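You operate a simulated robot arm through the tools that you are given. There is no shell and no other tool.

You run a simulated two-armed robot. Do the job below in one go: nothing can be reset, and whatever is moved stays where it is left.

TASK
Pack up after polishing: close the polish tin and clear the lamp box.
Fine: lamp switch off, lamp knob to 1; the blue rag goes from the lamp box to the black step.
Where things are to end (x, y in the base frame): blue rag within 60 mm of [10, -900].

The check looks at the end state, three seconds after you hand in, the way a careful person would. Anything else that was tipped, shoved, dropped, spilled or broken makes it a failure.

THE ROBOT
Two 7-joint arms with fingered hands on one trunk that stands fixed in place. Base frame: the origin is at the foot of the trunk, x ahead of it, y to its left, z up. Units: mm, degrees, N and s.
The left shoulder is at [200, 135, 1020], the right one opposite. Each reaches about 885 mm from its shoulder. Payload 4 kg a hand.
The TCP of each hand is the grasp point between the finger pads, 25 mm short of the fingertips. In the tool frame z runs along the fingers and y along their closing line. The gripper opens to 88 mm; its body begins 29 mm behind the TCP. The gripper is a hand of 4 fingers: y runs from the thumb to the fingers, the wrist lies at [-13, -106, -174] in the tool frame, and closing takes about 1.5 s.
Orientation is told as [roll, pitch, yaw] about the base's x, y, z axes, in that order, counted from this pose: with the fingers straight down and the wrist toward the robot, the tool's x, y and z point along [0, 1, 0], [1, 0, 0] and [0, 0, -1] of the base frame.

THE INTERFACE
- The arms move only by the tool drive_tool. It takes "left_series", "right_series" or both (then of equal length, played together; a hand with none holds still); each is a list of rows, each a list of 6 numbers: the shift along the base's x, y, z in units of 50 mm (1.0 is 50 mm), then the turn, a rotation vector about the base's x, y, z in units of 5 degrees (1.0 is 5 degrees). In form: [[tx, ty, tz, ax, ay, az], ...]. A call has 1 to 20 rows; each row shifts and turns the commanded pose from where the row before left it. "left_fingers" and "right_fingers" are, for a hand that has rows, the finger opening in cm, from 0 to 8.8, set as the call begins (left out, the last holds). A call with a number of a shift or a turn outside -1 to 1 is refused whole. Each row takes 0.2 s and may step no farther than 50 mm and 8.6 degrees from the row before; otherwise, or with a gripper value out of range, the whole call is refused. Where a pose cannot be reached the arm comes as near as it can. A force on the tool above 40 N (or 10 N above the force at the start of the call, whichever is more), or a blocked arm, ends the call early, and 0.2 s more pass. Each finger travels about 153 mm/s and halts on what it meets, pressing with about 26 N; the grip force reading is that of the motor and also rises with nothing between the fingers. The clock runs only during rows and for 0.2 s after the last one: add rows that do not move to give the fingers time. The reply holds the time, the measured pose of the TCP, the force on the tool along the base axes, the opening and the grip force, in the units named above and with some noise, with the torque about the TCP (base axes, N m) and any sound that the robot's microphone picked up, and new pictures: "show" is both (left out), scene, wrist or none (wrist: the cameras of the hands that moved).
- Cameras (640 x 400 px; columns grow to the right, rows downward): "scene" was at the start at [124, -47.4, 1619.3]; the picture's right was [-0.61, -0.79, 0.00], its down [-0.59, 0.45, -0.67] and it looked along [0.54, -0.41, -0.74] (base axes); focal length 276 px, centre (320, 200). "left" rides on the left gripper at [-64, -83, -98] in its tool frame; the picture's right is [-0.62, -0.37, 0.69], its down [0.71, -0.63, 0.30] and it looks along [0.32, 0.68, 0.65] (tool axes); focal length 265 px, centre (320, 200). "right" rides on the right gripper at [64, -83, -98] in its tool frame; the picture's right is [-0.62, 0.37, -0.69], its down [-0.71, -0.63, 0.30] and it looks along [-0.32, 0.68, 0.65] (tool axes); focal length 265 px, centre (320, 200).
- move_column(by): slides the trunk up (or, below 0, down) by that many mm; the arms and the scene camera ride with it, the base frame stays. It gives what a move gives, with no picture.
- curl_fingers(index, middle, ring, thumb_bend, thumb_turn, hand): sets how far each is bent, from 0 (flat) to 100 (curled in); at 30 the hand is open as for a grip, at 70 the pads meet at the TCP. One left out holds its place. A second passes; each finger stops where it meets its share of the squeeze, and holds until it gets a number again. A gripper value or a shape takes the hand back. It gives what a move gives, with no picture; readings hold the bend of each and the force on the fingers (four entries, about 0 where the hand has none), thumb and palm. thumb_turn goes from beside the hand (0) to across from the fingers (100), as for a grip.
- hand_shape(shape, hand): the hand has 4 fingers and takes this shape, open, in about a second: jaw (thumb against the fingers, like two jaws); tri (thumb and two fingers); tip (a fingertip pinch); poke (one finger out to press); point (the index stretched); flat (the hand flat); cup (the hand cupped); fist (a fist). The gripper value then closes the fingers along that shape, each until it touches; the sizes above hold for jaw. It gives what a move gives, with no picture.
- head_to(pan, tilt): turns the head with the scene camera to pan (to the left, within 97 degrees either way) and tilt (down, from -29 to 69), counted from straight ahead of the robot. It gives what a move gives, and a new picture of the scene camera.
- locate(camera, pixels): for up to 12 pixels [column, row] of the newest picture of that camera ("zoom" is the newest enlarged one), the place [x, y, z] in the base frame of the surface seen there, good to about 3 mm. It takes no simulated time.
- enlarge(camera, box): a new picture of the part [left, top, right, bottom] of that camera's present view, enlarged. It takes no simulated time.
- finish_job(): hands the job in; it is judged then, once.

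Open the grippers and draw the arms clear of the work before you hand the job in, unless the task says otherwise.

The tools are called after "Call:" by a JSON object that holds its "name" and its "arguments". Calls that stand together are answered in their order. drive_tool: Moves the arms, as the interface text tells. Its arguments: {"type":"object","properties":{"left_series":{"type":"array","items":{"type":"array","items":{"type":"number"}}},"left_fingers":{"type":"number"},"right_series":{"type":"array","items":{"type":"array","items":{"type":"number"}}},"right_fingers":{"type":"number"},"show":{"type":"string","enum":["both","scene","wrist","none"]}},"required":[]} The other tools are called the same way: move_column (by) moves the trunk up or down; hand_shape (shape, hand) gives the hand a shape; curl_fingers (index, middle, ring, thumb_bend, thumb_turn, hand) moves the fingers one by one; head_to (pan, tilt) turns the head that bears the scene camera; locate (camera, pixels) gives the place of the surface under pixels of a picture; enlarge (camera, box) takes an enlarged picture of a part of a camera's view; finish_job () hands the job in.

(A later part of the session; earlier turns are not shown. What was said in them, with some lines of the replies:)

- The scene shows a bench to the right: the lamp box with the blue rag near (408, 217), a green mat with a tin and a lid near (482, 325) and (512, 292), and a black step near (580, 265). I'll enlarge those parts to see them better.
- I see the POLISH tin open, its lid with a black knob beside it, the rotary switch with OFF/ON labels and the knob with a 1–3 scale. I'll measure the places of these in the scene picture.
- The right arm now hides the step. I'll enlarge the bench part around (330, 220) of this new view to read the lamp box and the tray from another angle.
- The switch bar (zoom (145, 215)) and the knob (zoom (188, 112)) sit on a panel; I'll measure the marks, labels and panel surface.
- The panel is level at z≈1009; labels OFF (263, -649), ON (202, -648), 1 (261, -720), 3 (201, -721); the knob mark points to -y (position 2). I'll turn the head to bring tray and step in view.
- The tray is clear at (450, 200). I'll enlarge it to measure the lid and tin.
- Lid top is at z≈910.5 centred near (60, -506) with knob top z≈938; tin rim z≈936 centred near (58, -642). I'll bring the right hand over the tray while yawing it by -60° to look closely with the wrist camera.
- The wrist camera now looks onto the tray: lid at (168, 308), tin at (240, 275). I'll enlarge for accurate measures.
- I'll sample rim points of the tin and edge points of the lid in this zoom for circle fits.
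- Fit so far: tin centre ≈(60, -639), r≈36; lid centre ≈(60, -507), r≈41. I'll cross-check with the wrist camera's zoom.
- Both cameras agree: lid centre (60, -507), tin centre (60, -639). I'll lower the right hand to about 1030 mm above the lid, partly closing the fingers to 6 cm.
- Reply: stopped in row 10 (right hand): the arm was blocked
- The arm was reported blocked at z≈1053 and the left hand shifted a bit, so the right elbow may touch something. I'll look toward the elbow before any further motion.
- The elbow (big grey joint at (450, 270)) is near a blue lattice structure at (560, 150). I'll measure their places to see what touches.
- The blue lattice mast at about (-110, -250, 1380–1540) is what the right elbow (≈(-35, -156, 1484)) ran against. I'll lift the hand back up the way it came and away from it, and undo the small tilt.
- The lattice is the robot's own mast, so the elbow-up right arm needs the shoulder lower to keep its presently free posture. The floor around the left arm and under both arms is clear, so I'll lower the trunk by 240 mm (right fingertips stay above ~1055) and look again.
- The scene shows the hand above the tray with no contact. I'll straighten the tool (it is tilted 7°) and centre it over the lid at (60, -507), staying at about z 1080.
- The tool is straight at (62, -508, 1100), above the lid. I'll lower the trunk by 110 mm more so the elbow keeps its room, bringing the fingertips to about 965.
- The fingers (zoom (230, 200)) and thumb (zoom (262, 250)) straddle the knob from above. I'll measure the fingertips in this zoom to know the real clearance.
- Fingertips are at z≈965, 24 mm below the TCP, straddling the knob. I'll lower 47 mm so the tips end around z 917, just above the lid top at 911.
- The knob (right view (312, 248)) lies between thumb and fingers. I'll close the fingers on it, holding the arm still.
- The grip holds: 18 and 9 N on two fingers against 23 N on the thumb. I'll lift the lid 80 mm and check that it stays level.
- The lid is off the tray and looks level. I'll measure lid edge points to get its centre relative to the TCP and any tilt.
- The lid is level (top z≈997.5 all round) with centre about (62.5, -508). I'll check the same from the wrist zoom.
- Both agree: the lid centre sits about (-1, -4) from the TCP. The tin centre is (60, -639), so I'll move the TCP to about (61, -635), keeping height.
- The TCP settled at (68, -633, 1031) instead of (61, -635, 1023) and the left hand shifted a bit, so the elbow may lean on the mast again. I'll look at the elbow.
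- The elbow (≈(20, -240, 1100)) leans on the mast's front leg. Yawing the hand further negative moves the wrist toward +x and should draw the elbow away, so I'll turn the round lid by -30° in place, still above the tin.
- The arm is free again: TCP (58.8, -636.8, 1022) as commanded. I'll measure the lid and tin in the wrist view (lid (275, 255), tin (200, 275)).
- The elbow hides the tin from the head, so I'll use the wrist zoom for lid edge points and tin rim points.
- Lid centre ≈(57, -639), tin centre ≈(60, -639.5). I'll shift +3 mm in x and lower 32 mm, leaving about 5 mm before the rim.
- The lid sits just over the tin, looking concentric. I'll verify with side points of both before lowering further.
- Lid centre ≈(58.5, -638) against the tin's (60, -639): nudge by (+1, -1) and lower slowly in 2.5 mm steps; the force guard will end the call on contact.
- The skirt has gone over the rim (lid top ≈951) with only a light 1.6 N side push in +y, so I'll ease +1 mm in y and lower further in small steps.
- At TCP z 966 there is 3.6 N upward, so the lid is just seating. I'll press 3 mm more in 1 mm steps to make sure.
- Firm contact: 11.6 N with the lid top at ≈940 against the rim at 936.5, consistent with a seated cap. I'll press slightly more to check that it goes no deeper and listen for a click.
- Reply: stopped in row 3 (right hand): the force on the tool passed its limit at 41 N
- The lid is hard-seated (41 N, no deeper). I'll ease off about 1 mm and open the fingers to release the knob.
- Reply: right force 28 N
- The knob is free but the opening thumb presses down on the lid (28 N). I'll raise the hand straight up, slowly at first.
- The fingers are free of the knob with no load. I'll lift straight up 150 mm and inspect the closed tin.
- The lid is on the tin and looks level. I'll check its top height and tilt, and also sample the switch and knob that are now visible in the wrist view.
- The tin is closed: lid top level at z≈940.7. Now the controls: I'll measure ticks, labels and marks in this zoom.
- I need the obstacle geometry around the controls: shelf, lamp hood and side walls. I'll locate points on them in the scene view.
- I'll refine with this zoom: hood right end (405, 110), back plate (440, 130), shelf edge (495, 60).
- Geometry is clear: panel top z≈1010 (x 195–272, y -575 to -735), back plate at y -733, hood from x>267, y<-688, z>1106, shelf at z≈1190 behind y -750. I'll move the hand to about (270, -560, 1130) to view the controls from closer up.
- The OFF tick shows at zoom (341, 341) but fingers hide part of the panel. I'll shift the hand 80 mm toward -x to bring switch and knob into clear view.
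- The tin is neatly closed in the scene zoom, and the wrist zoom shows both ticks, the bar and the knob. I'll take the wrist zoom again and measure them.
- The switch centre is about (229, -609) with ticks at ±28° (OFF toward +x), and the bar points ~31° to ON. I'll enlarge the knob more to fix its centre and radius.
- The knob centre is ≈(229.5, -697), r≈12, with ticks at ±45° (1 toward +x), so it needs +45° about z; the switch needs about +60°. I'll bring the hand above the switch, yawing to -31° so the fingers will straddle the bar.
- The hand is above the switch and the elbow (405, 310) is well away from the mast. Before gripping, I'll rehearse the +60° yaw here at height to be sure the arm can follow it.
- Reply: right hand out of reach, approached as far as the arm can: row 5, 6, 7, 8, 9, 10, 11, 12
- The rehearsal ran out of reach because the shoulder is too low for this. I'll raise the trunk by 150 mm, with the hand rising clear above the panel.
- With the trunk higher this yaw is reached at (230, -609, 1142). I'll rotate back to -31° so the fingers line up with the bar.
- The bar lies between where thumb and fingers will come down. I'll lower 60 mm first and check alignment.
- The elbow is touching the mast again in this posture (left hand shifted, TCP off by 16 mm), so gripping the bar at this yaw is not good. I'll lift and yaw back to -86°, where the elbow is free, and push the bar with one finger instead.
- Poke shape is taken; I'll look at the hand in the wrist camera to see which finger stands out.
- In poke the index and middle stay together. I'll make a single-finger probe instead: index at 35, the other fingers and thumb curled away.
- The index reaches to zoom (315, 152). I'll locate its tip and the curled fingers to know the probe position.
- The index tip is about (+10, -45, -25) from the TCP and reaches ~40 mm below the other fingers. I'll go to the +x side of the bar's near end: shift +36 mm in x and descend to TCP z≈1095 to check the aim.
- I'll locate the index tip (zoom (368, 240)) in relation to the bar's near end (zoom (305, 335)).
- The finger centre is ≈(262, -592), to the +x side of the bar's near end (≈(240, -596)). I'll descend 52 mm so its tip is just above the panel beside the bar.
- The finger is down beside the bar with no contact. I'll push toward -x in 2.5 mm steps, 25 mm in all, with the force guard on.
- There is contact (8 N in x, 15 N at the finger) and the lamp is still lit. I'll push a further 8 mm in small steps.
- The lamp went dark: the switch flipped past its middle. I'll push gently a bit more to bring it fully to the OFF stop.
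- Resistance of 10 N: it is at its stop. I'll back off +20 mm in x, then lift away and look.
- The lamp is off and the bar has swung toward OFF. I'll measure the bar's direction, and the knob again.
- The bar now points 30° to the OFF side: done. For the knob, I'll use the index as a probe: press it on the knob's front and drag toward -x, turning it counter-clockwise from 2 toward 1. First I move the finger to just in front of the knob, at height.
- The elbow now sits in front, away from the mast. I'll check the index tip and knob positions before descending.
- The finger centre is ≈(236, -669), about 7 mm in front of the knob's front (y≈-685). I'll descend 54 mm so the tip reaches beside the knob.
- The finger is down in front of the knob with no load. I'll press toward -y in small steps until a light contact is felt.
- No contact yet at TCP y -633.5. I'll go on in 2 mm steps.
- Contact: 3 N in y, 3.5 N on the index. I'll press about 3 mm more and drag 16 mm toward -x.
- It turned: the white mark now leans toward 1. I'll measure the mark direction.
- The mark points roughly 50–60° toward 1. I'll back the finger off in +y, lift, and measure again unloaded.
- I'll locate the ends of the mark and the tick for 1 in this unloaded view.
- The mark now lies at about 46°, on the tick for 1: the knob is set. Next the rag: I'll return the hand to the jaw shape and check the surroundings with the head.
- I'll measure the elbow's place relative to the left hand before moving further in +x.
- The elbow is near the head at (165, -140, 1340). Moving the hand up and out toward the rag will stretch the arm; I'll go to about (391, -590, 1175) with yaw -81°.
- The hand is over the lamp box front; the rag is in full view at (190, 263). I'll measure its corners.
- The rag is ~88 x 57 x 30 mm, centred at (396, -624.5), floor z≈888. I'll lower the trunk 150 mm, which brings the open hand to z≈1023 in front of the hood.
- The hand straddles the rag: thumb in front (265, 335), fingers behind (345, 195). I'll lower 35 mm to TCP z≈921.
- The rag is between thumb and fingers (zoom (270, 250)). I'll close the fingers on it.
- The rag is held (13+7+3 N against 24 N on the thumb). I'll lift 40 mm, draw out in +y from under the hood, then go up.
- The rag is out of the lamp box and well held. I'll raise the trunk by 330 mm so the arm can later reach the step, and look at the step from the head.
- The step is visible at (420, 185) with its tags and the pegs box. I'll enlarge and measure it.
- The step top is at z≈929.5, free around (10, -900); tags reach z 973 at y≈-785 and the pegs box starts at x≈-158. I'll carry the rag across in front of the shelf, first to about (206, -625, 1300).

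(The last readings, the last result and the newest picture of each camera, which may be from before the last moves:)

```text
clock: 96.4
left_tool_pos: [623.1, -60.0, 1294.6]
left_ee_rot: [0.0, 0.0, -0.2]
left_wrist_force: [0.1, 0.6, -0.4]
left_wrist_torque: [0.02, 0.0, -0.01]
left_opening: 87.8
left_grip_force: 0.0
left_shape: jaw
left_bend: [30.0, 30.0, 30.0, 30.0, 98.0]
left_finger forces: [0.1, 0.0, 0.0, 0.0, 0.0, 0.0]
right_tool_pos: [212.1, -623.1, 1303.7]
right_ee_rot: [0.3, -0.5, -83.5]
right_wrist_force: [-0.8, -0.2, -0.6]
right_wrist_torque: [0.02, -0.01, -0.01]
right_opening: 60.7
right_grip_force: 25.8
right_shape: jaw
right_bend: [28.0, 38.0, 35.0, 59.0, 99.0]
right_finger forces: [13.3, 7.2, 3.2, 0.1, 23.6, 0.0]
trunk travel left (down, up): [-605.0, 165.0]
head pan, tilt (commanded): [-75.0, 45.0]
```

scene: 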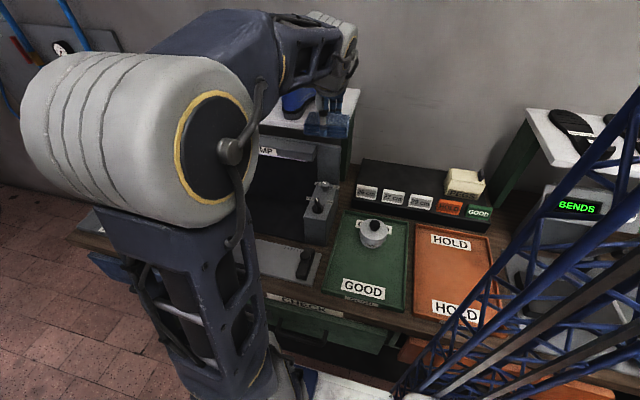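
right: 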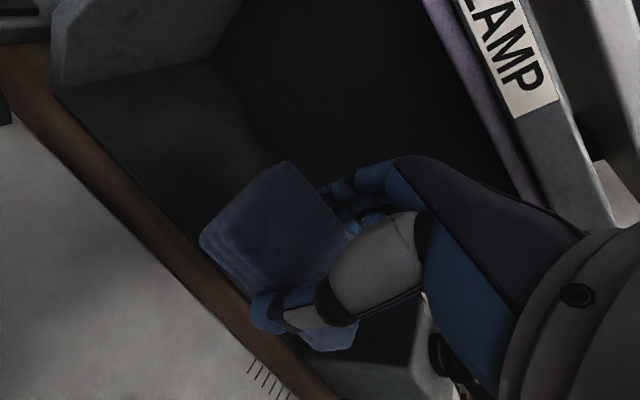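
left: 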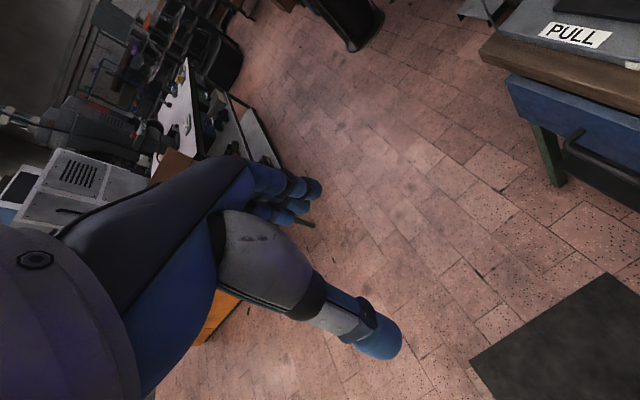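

The rag is safely in the grip, in front of the shelf's end. I'll carry on toward (20, -710, 1235).

Call:
{"name": "drive_tool", "arguments": {"right_series": [[-0.6, -0.25, -0.2, 0, 0, 0], [-0.75, -0.35, -0.3, 0, 0, 0], [-0.8, -0.35, -0.3, 0, 0, 0], [-0.8, -0.35, -0.3, 0, 0, 0], [-0.8, -0.4, -0.3, 0, 0, 0], [0, 0, 0, 0, 0, 0], [0, 0, 0, 0, 0, 0]], "show": "both"}}

```text
clock: 98.0
left_tool_pos: [623.1, -60.5, 1294.8]
left_ee_rot: [0.0, -0.1, -0.1]
left_wrist_force: [-0.6, -0.3, 0.2]
left_wrist_torque: [0.0, 0.05, 0.03]
left_opening: 87.6
left_grip_force: 0.1
left_shape: jaw
left_bend: [30.0, 30.0, 30.0, 30.0, 98.0]
left_finger forces: [0.0, 0.0, 0.0, 0.1, 0.0, 0.0]
right_tool_pos: [26.2, -708.3, 1234.2]
right_ee_rot: [0.4, -0.4, -83.5]
right_wrist_force: [0.8, -0.1, -1.5]
right_wrist_torque: [0.03, -0.02, -0.03]
right_opening: 60.0
right_grip_force: 26.1
right_shape: jaw
right_bend: [28.0, 38.0, 35.0, 59.0, 99.0]
right_finger forces: [13.2, 7.0, 3.2, 0.1, 23.6, 0.1]
trunk travel left (down, up): [-605.0, 165.0]
head pan, tilt (commanded): [-75.0, 45.0]
```

scene: 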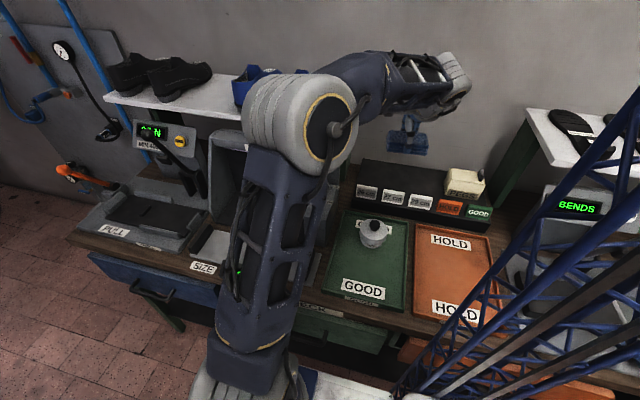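
right: 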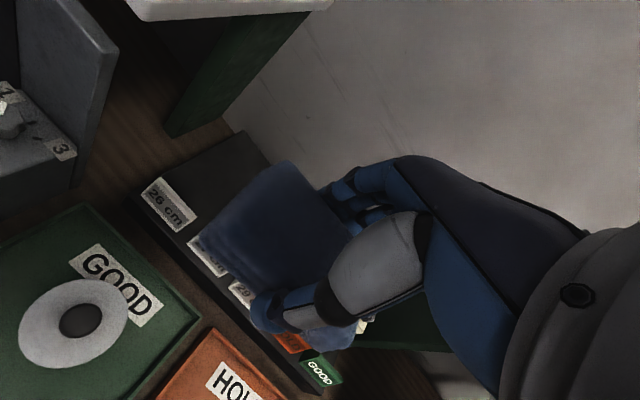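

The arm is in a good posture with the elbow in front. I'll move on to above the target: (10, -900, 1080).

Call:
{"name": "drive_tool", "arguments": {"right_series": [[-0.053, -0.6, -0.5, 0, 0, 0], [-0.053, -0.64, -0.5, 0, 0, 0], [-0.053, -0.64, -0.5, 0, 0, 0], [-0.053, -0.64, -0.5, 0, 0, 0], [-0.053, -0.64, -0.5, 0, 0, 0], [-0.053, -0.64, -0.5, 0, 0, 0], [0, 0, 0, 0, 0, 0], [0, 0, 0, 0, 0, 0]], "show": "both"}}

```text
clock: 99.8
left_tool_pos: [623.5, -62.1, 1294.7]
left_ee_rot: [0.0, 0.0, -0.1]
left_wrist_force: [0.1, -0.4, 0.0]
left_wrist_torque: [0.03, -0.01, 0.0]
left_opening: 87.8
left_grip_force: 0.1
left_shape: jaw
left_bend: [30.0, 30.0, 30.0, 30.0, 98.0]
left_finger forces: [0.1, 0.1, 0.0, 0.0, 0.0, 0.1]
right_tool_pos: [18.0, -880.7, 1085.9]
right_ee_rot: [0.3, -0.4, -83.5]
right_wrist_force: [1.1, 0.4, -0.2]
right_wrist_torque: [0.02, 0.01, -0.02]
right_opening: 59.7
right_grip_force: 25.9
right_shape: jaw
right_bend: [28.0, 38.0, 35.0, 59.0, 99.0]
right_finger forces: [13.2, 7.0, 3.2, 0.0, 23.5, 0.0]
right hand out of reach, approached as far as the arm can: row 6
trunk travel left (down, up): [-605.0, 165.0]
head pan, tilt (commanded): [-75.0, 45.0]
```

scene: 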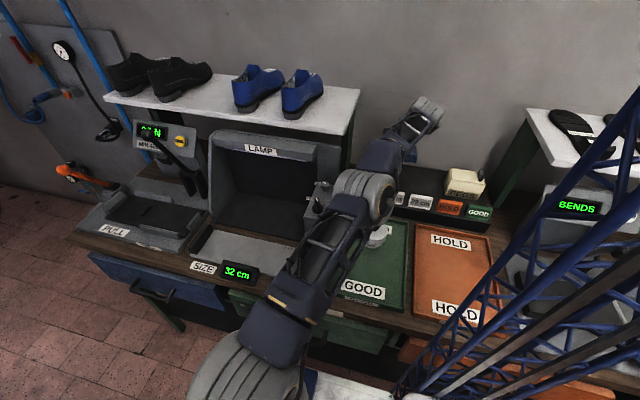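
right: 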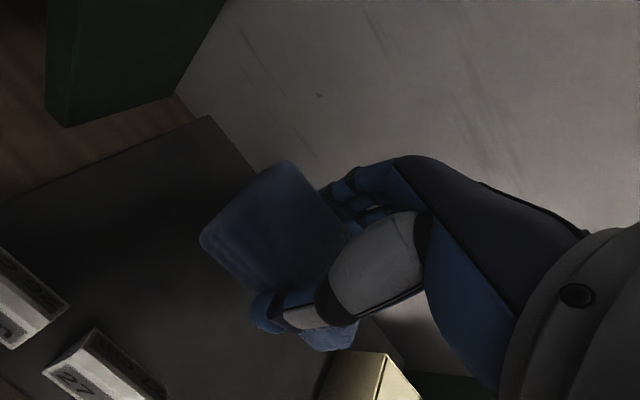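

Just short of reach at this height. I'll raise the trunk by 80 mm and check the elbow's height over the tin (elbow at (365, 200)).

Call:
{"name": "locate", "arguments": {"camera": "scene", "pixels": [[365, 195], [385, 205], [340, 215], [310, 250], [375, 225], [400, 140], [425, 105], [404, 155]]}}

Call:
{"name": "move_column", "arguments": {"by": 80}}

```text
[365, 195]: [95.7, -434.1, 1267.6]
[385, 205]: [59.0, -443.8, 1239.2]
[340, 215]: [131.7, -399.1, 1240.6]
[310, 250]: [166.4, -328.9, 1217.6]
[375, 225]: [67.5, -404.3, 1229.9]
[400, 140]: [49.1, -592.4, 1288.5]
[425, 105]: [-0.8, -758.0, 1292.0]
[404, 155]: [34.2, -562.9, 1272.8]
```

```text
clock: 101.0
left_tool_pos: [622.9, -60.0, 1374.6]
left_ee_rot: [0.0, 0.0, 0.0]
left_wrist_force: [0.2, 0.4, -0.7]
left_wrist_torque: [0.01, 0.01, 0.03]
left_opening: 87.5
left_grip_force: 0.1
left_shape: jaw
left_bend: [30.0, 30.0, 30.0, 30.0, 98.0]
left_finger forces: [0.0, 0.0, 0.1, 0.1, 0.1, 0.1]
right_tool_pos: [18.9, -881.4, 1166.4]
right_ee_rot: [0.2, -0.5, -83.5]
right_wrist_force: [-0.9, -0.5, -0.4]
right_wrist_torque: [0.02, 0.01, 0.01]
right_opening: 59.9
right_grip_force: 26.2
right_shape: jaw
right_bend: [28.0, 38.0, 35.0, 59.0, 99.0]
right_finger forces: [13.2, 6.9, 3.1, 0.0, 23.4, 0.1]
trunk travel left (down, up): [-685.0, 85.0]
head pan, tilt (commanded): [-75.0, 45.0]
```

The elbow is high (z≈1240+), well clear. I'll descend to about (10, -900, 1010).

Call:
{"name": "drive_tool", "arguments": {"right_series": [[0, 0, -0.5, 0, 0, 0], [0, 0, -0.6, 0, 0, 0], [0, 0, -0.6, 0, 0, 0], [-0.05, -0.1, -0.5, 0, 0, 0], [-0.06, -0.14, -0.5, 0, 0, 0], [-0.06, -0.14, -0.4, 0, 0, 0], [0, 0, 0, 0, 0, 0], [0, 0, 0, 0, 0, 0]], "show": "both"}}

Call:
{"name": "enlarge", "arguments": {"camera": "scene", "box": [340, 100, 520, 240]}}

```text
clock: 102.8
left_tool_pos: [623.3, -61.1, 1375.7]
left_ee_rot: [0.1, -0.1, -0.1]
left_wrist_force: [0.4, -0.2, -0.3]
left_wrist_torque: [-0.02, 0.01, 0.0]
left_opening: 87.6
left_grip_force: 0.1
left_shape: jaw
left_bend: [30.0, 30.0, 30.0, 30.0, 98.0]
left_finger forces: [0.1, 0.0, 0.1, 0.0, 0.1, 0.0]
right_tool_pos: [20.1, -888.3, 1009.6]
right_ee_rot: [0.3, -0.4, -83.5]
right_wrist_force: [0.1, 0.4, -0.8]
right_wrist_torque: [-0.03, 0.01, -0.01]
right_opening: 59.7
right_grip_force: 26.1
right_shape: jaw
right_bend: [28.0, 38.0, 35.0, 59.0, 99.0]
right_finger forces: [13.2, 6.9, 3.2, 0.0, 23.5, 0.0]
right hand out of reach, approached as far as the arm can: row 6
trunk travel left (down, up): [-685.0, 85.0]
head pan, tilt (commanded): [-75.0, 45.0]
```

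scene: 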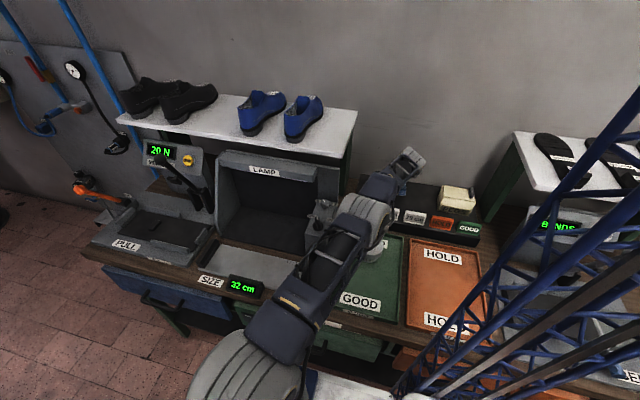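
right: 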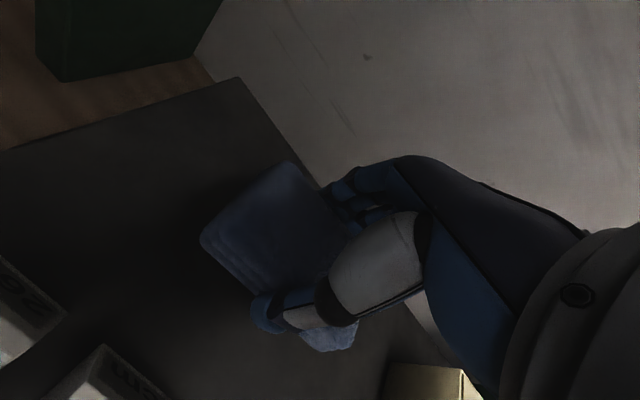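

```text
2.86 times, centred on (430, 170) of scene
```

zoom: 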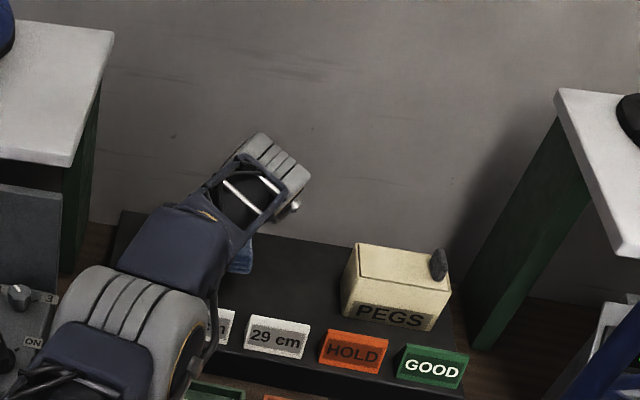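

The TCP is at (20, -888), about 15 mm from the target, which is well inside tolerance. I'll descend in place to just above the step.

Call:
{"name": "drive_tool", "arguments": {"right_series": [[0, 0, -0.3, 0, 0, 0], [0, 0, -0.25, 0, 0, 0], [0, 0, -0.15, 0, 0, 0], [0, 0, -0.1, 0, 0, 0], [0, 0, 0, 0, 0, 0], [0, 0, 0, 0, 0, 0]], "show": "wrist"}}

Call:
{"name": "enlarge", "arguments": {"camera": "scene", "box": [340, 100, 520, 240]}}

```text
clock: 104.2
left_tool_pos: [623.0, -60.6, 1375.6]
left_ee_rot: [0.1, 0.0, -0.2]
left_wrist_force: [0.7, 0.6, 0.6]
left_wrist_torque: [-0.01, -0.02, 0.01]
left_opening: 87.9
left_grip_force: 0.1
left_shape: jaw
left_bend: [30.0, 30.0, 30.0, 30.0, 98.0]
left_finger forces: [0.0, 0.0, 0.1, 0.0, 0.1, 0.0]
right_tool_pos: [22.4, -886.8, 970.7]
right_ee_rot: [0.3, -0.4, -83.4]
right_wrist_force: [0.3, -0.3, -0.4]
right_wrist_torque: [-0.03, -0.04, 0.03]
right_opening: 59.9
right_grip_force: 26.7
right_shape: jaw
right_bend: [28.0, 38.0, 35.0, 59.0, 99.0]
right_finger forces: [13.2, 7.0, 3.2, 0.1, 23.3, 0.0]
right hand out of reach, approached as far as the arm can: row 4
trunk travel left (down, up): [-685.0, 85.0]
head pan, tilt (commanded): [-75.0, 45.0]
```

right: 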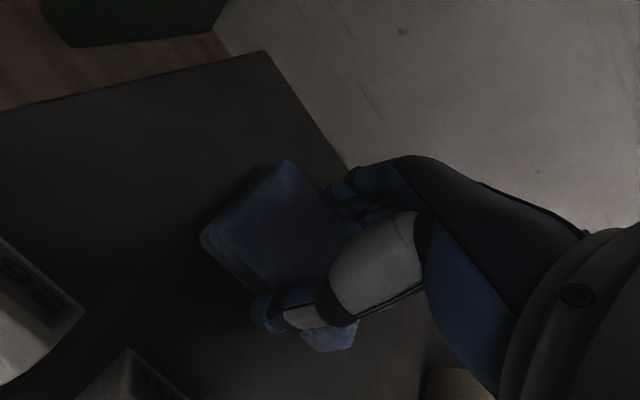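

```text
2.86 times, centred on (430, 170) of scene
```

zoom: 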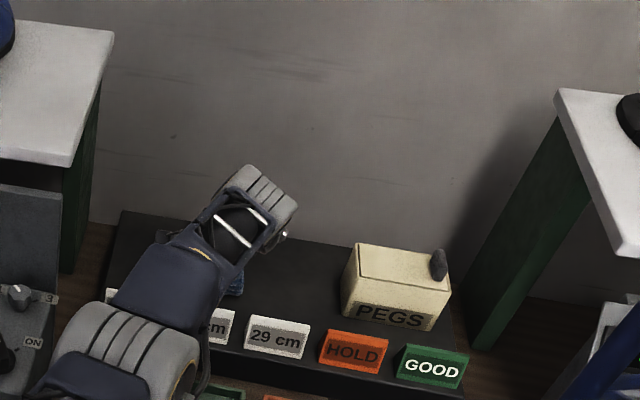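

The rag's bottom is about 6 mm above the step and the arm is at its limit, so I'll lower the last bit with the trunk, 5 mm first.

Call:
{"name": "move_column", "arguments": {"by": -5}}

```text
clock: 104.7
left_tool_pos: [624.7, -61.6, 1369.2]
left_ee_rot: [0.0, 0.0, -0.1]
left_wrist_force: [-0.2, 0.5, -0.4]
left_wrist_torque: [-0.01, 0.02, 0.0]
left_opening: 87.4
left_grip_force: 0.1
left_shape: jaw
left_bend: [30.0, 30.0, 30.0, 30.0, 98.0]
left_finger forces: [0.1, 0.1, 0.0, 0.1, 0.0, 0.0]
right_tool_pos: [21.2, -887.0, 965.0]
right_ee_rot: [0.3, -0.5, -83.6]
right_wrist_force: [0.5, -0.2, 0.1]
right_wrist_torque: [0.01, -0.01, 0.02]
right_opening: 59.8
right_grip_force: 26.3
right_shape: jaw
right_bend: [28.0, 38.0, 35.0, 59.0, 99.0]
right_finger forces: [13.1, 7.0, 3.4, 0.0, 23.5, 0.0]
trunk travel left (down, up): [-680.0, 90.0]
head pan, tilt (commanded): [-75.0, 45.0]
```

No contact force yet at TCP z 965. I'll lower 2 mm more.

Call:
{"name": "move_column", "arguments": {"by": -2}}

```text
clock: 105.2
left_tool_pos: [624.1, -60.5, 1368.0]
left_ee_rot: [0.0, -0.1, -0.1]
left_wrist_force: [-0.3, -1.2, -0.1]
left_wrist_torque: [0.02, 0.01, -0.01]
left_opening: 87.8
left_grip_force: 0.1
left_shape: jaw
left_bend: [30.0, 30.0, 30.0, 30.0, 98.0]
left_finger forces: [0.0, 0.0, 0.1, 0.0, 0.0, 0.1]
right_tool_pos: [21.1, -887.3, 964.9]
right_ee_rot: [0.3, -0.3, -83.5]
right_wrist_force: [0.4, 0.3, 4.4]
right_wrist_torque: [0.11, -0.02, 0.05]
right_opening: 59.8
right_grip_force: 25.9
right_shape: jaw
right_bend: [28.0, 38.0, 35.0, 59.0, 99.0]
right_finger forces: [13.2, 7.0, 3.2, 0.1, 24.3, 0.0]
trunk travel left (down, up): [-678.0, 92.0]
head pan, tilt (commanded): [-75.0, 45.0]
```

The rag rests on the step (4.4 N). I'll open the hand fully to release it.

Call:
{"name": "drive_tool", "arguments": {"right_series": [[0, 0, 0, 0, 0, 0], [0, 0, 0, 0, 0, 0], [0, 0, 0, 0, 0, 0], [0, 0, 0, 0, 0, 0], [0, 0, 0, 0, 0, 0]], "right_fingers": 8.8, "show": "wrist"}}

```text
clock: 106.4
left_tool_pos: [622.1, -60.1, 1368.3]
left_ee_rot: [-0.1, 0.1, -0.1]
left_wrist_force: [0.2, 0.3, -1.3]
left_wrist_torque: [0.01, -0.02, -0.01]
left_opening: 87.5
left_grip_force: 0.1
left_shape: jaw
left_bend: [30.0, 30.0, 30.0, 30.0, 98.0]
left_finger forces: [0.0, 0.0, 0.0, 0.1, 0.1, 0.0]
right_tool_pos: [22.4, -887.5, 962.3]
right_ee_rot: [0.2, -0.5, -83.5]
right_wrist_force: [-0.6, 0.5, 0.2]
right_wrist_torque: [0.02, 0.01, -0.01]
right_opening: 87.9
right_grip_force: 0.1
right_shape: jaw
right_bend: [30.0, 30.0, 30.0, 30.0, 98.0]
right_finger forces: [0.0, 0.1, 0.1, 0.1, 0.0, 0.0]
trunk travel left (down, up): [-678.0, 92.0]
head pan, tilt (commanded): [-75.0, 45.0]
```

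right: 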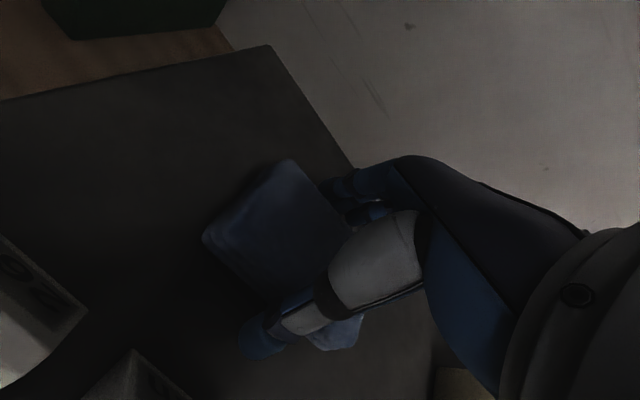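

The hand is open and unloaded. I'll rise straight up with the trunk by 85 mm so the fingers leave the rag without any sideways motion.

Call:
{"name": "move_column", "arguments": {"by": 85}}

Call:
{"name": "drive_tool", "arguments": {"right_series": [[0, 0, 0, 0, 0, 0]], "show": "both"}}

```text
clock: 107.6
left_tool_pos: [622.3, -61.8, 1453.2]
left_ee_rot: [0.0, -0.1, -0.1]
left_wrist_force: [0.1, -0.9, -0.3]
left_wrist_torque: [-0.02, -0.01, 0.01]
left_opening: 87.6
left_grip_force: 0.2
left_shape: jaw
left_bend: [30.0, 30.0, 30.0, 30.0, 98.0]
left_finger forces: [0.1, 0.0, 0.1, 0.0, 0.0, 0.0]
right_tool_pos: [21.0, -887.5, 1048.0]
right_ee_rot: [0.2, -0.5, -83.5]
right_wrist_force: [-0.3, -0.6, -0.2]
right_wrist_torque: [-0.03, 0.02, 0.02]
right_opening: 87.6
right_grip_force: 0.1
right_shape: jaw
right_bend: [30.0, 30.0, 30.0, 30.0, 98.0]
right_finger forces: [0.2, 0.0, 0.0, 0.0, 0.1, 0.0]
trunk travel left (down, up): [-763.0, 7.0]
head pan, tilt (commanded): [-75.0, 45.0]
```

```text
clock: 108.0
left_tool_pos: [623.2, -60.7, 1452.5]
left_ee_rot: [-0.1, 0.1, -0.1]
left_wrist_force: [0.0, -0.5, -0.1]
left_wrist_torque: [-0.02, 0.02, 0.0]
left_opening: 87.6
left_grip_force: 0.0
left_shape: jaw
left_bend: [30.0, 30.0, 30.0, 30.0, 98.0]
left_finger forces: [0.0, 0.0, 0.0, 0.0, 0.1, 0.0]
right_tool_pos: [22.1, -886.6, 1047.6]
right_ee_rot: [0.3, -0.4, -83.6]
right_wrist_force: [-0.1, -0.2, 0.8]
right_wrist_torque: [0.02, 0.01, 0.0]
right_opening: 87.4
right_grip_force: 0.1
right_shape: jaw
right_bend: [30.0, 30.0, 30.0, 30.0, 98.0]
right_finger forces: [0.1, 0.0, 0.0, 0.1, 0.0, 0.1]
trunk travel left (down, up): [-763.0, 7.0]
head pan, tilt (commanded): [-75.0, 45.0]
```

scene: 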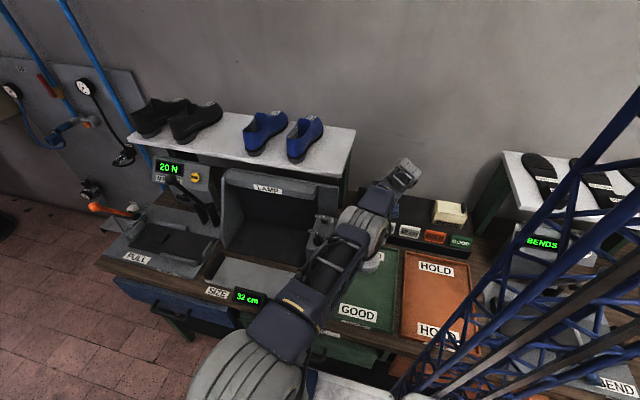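
right: 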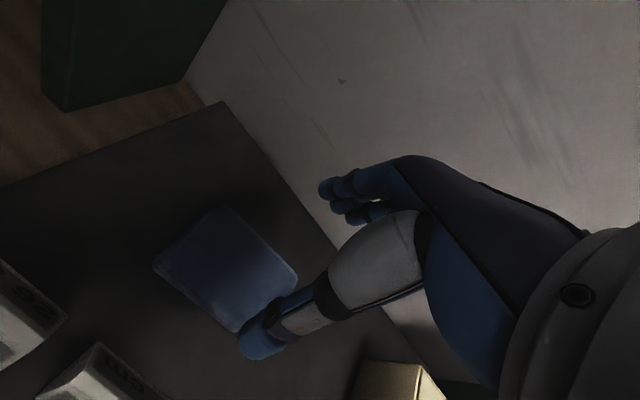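

The rag lies flat on the step. I'll measure its centre.

Call:
{"name": "locate", "arguments": {"camera": "right", "pixels": [[222, 212], [294, 278], [235, 325], [157, 266], [225, 265], [190, 240], [262, 245], [200, 298]]}}

```text
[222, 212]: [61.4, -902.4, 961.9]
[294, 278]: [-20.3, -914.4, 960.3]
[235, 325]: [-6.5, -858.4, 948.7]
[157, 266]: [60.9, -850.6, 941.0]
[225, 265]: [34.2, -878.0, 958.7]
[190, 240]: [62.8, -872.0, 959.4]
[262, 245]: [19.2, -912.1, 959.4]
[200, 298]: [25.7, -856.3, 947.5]
```

The rag centre is ≈(20, -884), 19 mm from the target. Now I'll withdraw the right hand up and back toward +y, above everything.

Call:
{"name": "drive_tool", "arguments": {"right_series": [[0, 0.3, 0.5, 0, 0, 0], [0, 0.6, 0.6, 0, 0, 0], [0, 0.64, 0.6, 0, 0, 0], [0, 0.64, 0.5, 0, 0, 0], [0, 0.64, 0.5, 0, 0, 0], [0, 0.64, 0.5, 0, 0, 0], [0, 0, 0, 0, 0, 0]], "show": "scene"}}

```text
clock: 109.6
left_tool_pos: [622.6, -60.5, 1452.4]
left_ee_rot: [0.0, 0.1, -0.1]
left_wrist_force: [0.4, 0.9, -0.2]
left_wrist_torque: [-0.03, 0.02, 0.0]
left_opening: 87.9
left_grip_force: 0.1
left_shape: jaw
left_bend: [30.0, 30.0, 30.0, 30.0, 98.0]
left_finger forces: [0.1, 0.0, 0.1, 0.0, 0.0, 0.0]
right_tool_pos: [22.5, -712.1, 1208.5]
right_ee_rot: [0.4, -0.4, -83.5]
right_wrist_force: [-0.1, -0.4, 1.0]
right_wrist_torque: [0.03, 0.0, -0.02]
right_opening: 87.7
right_grip_force: 0.2
right_shape: jaw
right_bend: [30.0, 30.0, 30.0, 30.0, 98.0]
right_finger forces: [0.0, 0.0, 0.0, 0.0, 0.0, 0.0]
trunk travel left (down, up): [-763.0, 7.0]
head pan, tilt (commanded): [-75.0, 45.0]
```

scene: 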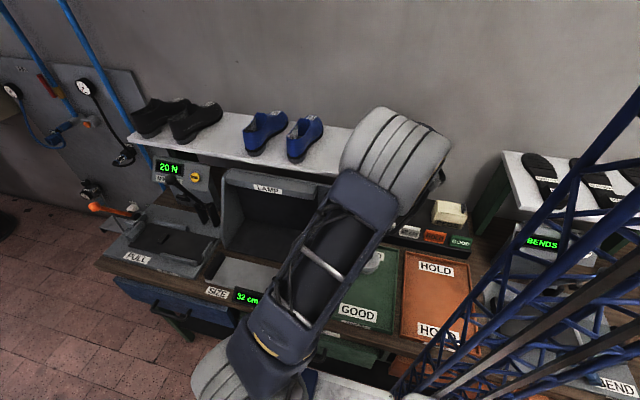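

The hand is clear of the step. I'll continue back toward (212, -600, 1330), away from the bench.

Call:
{"name": "drive_tool", "arguments": {"right_series": [[0.5, 0.3, 0.4, 0, 0, 0], [0.6, 0.37, 0.4, 0, 0, 0], [0.65, 0.37, 0.4, 0, 0, 0], [0.65, 0.37, 0.4, 0, 0, 0], [0.65, 0.4, 0.4, 0, 0, 0], [0.65, 0.4, 0.4, 0, 0, 0], [0, 0, 0, 0, 0, 0]], "show": "scene"}}

```text
clock: 111.2
left_tool_pos: [622.7, -59.7, 1453.2]
left_ee_rot: [0.0, 0.0, 0.0]
left_wrist_force: [0.6, 0.0, -0.3]
left_wrist_torque: [-0.05, -0.01, -0.04]
left_opening: 87.8
left_grip_force: 0.2
left_shape: jaw
left_bend: [30.0, 30.0, 30.0, 30.0, 98.0]
left_finger forces: [0.0, 0.0, 0.1, 0.0, 0.0, 0.0]
right_tool_pos: [206.2, -602.9, 1327.4]
right_ee_rot: [0.3, -0.5, -83.5]
right_wrist_force: [0.3, -0.2, 0.3]
right_wrist_torque: [-0.01, -0.01, 0.01]
right_opening: 88.0
right_grip_force: 0.1
right_shape: jaw
right_bend: [30.0, 30.0, 30.0, 30.0, 98.0]
right_finger forces: [0.0, 0.1, 0.0, 0.1, 0.1, 0.0]
trunk travel left (down, up): [-763.0, 7.0]
head pan, tilt (commanded): [-75.0, 45.0]
```

scene: 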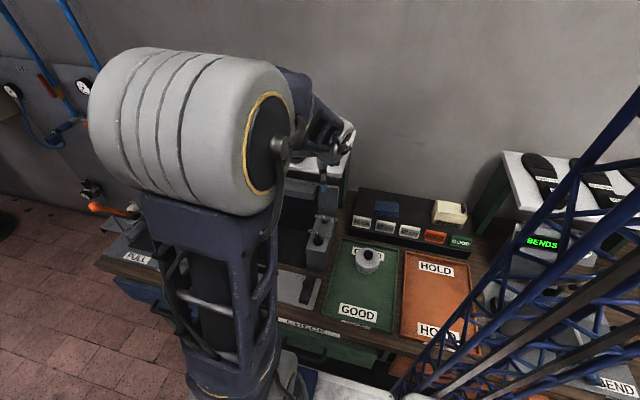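

The rag on the step and the closed tin are visible. I'll enlarge to check everything.

Call:
{"name": "enlarge", "arguments": {"camera": "scene", "box": [280, 170, 500, 330]}}

Call:
{"name": "enlarge", "arguments": {"camera": "right", "box": [0, 60, 320, 400]}}

```text
2.50 times, centred on (390, 250) of scene
```

zoom: 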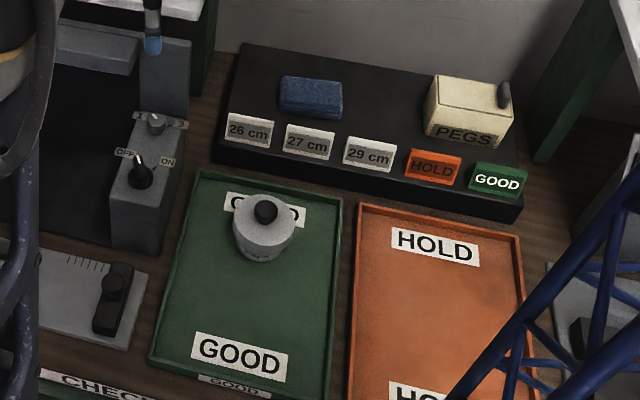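

```text
1.18 times, centred on (160, 230) of right
```

zoom: 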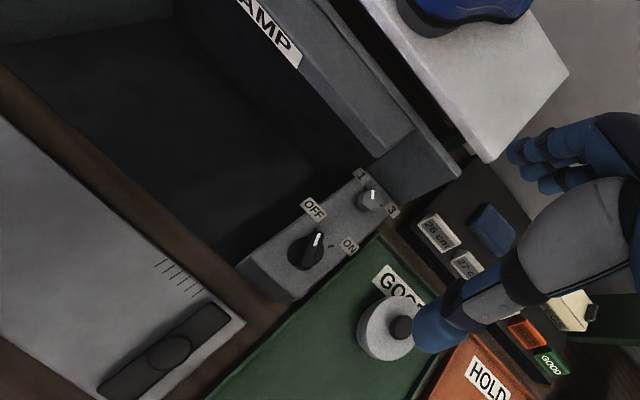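

All in place. I'll take a close look at the switch and the knob once more from the scene camera.

Call:
{"name": "enlarge", "arguments": {"camera": "scene", "box": [310, 200, 360, 250]}}

Call:
{"name": "enlarge", "arguments": {"camera": "right", "box": [240, 190, 350, 290]}}

```text
8.00 times, centred on (335, 225) of scene
```

zoom: 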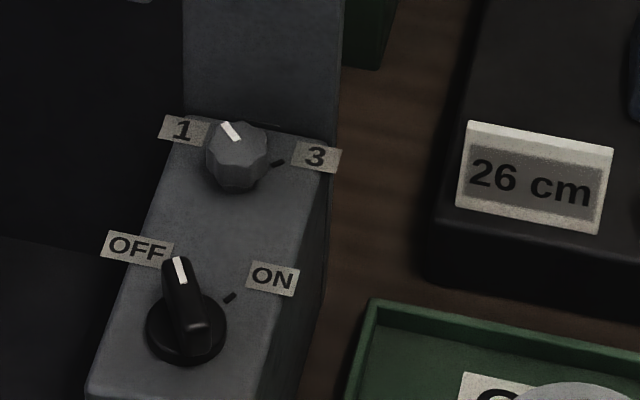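

```text
4.00 times, centred on (295, 240) of right
```

zoom: 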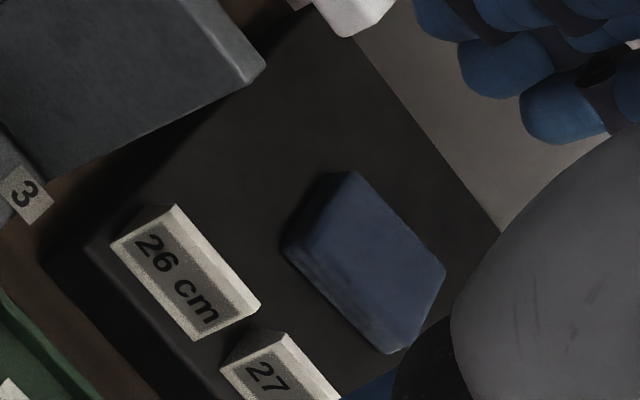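

Switch on OFF, knob on 1, lid on the tin, rag on the step. I'll draw the right arm further back from the bench before handing in.

Call:
{"name": "drive_tool", "arguments": {"right_series": [[0.2, 0.4, 0.3, 0, 0, 0.5], [0.3, 0.5, 0.3, 0, 0, 1], [0.3, 0.5, 0.3, 0, 0, 1], [0.3, 0.5, 0.3, 0, 0, 1], [0.2, 0.5, 0.3, 0, 0, 1], [0, 0.4, 0.2, 0, 0, 1], [0, 0, 0, 0, 0, 0], [0, 0, 0, 0, 0, 0]], "show": "scene"}}

```text
clock: 113.0
left_tool_pos: [622.0, -60.5, 1452.7]
left_ee_rot: [0.0, 0.0, -0.1]
left_wrist_force: [-0.3, 0.3, -0.2]
left_wrist_torque: [0.0, 0.01, -0.03]
left_opening: 87.5
left_grip_force: 0.1
left_shape: jaw
left_bend: [30.0, 30.0, 30.0, 30.0, 98.0]
left_finger forces: [0.1, 0.1, 0.1, 0.0, 0.0, 0.0]
right_tool_pos: [272.1, -462.9, 1412.3]
right_ee_rot: [0.4, -0.5, -56.0]
right_wrist_force: [0.6, 0.2, -0.3]
right_wrist_torque: [0.0, 0.0, 0.02]
right_opening: 88.0
right_grip_force: 0.1
right_shape: jaw
right_bend: [30.0, 30.0, 30.0, 30.0, 98.0]
right_finger forces: [0.0, 0.0, 0.1, 0.0, 0.1, 0.1]
trunk travel left (down, up): [-763.0, 7.0]
head pan, tilt (commanded): [-75.0, 45.0]
```

scene: 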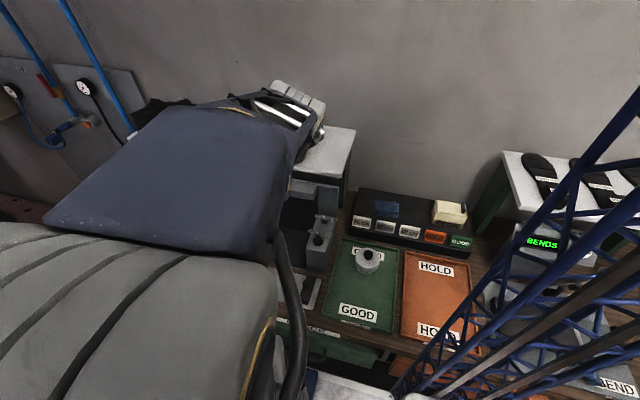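

The right hand is open at (272, -463, 1412), clear of the bench. The lamp box is empty and dark, the tin is closed, and the rag lies on the step. I hand the job in.

Call:
{"name": "finish_job", "arguments": {}}

```text
The job is handed in.
```

The job is handed in, and everything in the task checked out in the last pictures before that:

- **Polish tin:** the lid is seated on the tin, level all round, in its place on the green tray.
- **Lamp switch:** turned to OFF, and the lamp went dark.
- **Lamp knob:** the white mark is on 1.
- **Blue rag:** lying flat on the black step at about (20, -884), which is about 19 mm from the target of [10, -900]. The lamp box is empty.

Early on, the right elbow leaned against the robot's own mast three times, and I backed off each time. I saw nothing else tipped or moved in the later pictures. Both hands are open, and the right arm is drawn back above the bench. The left arm did no work.
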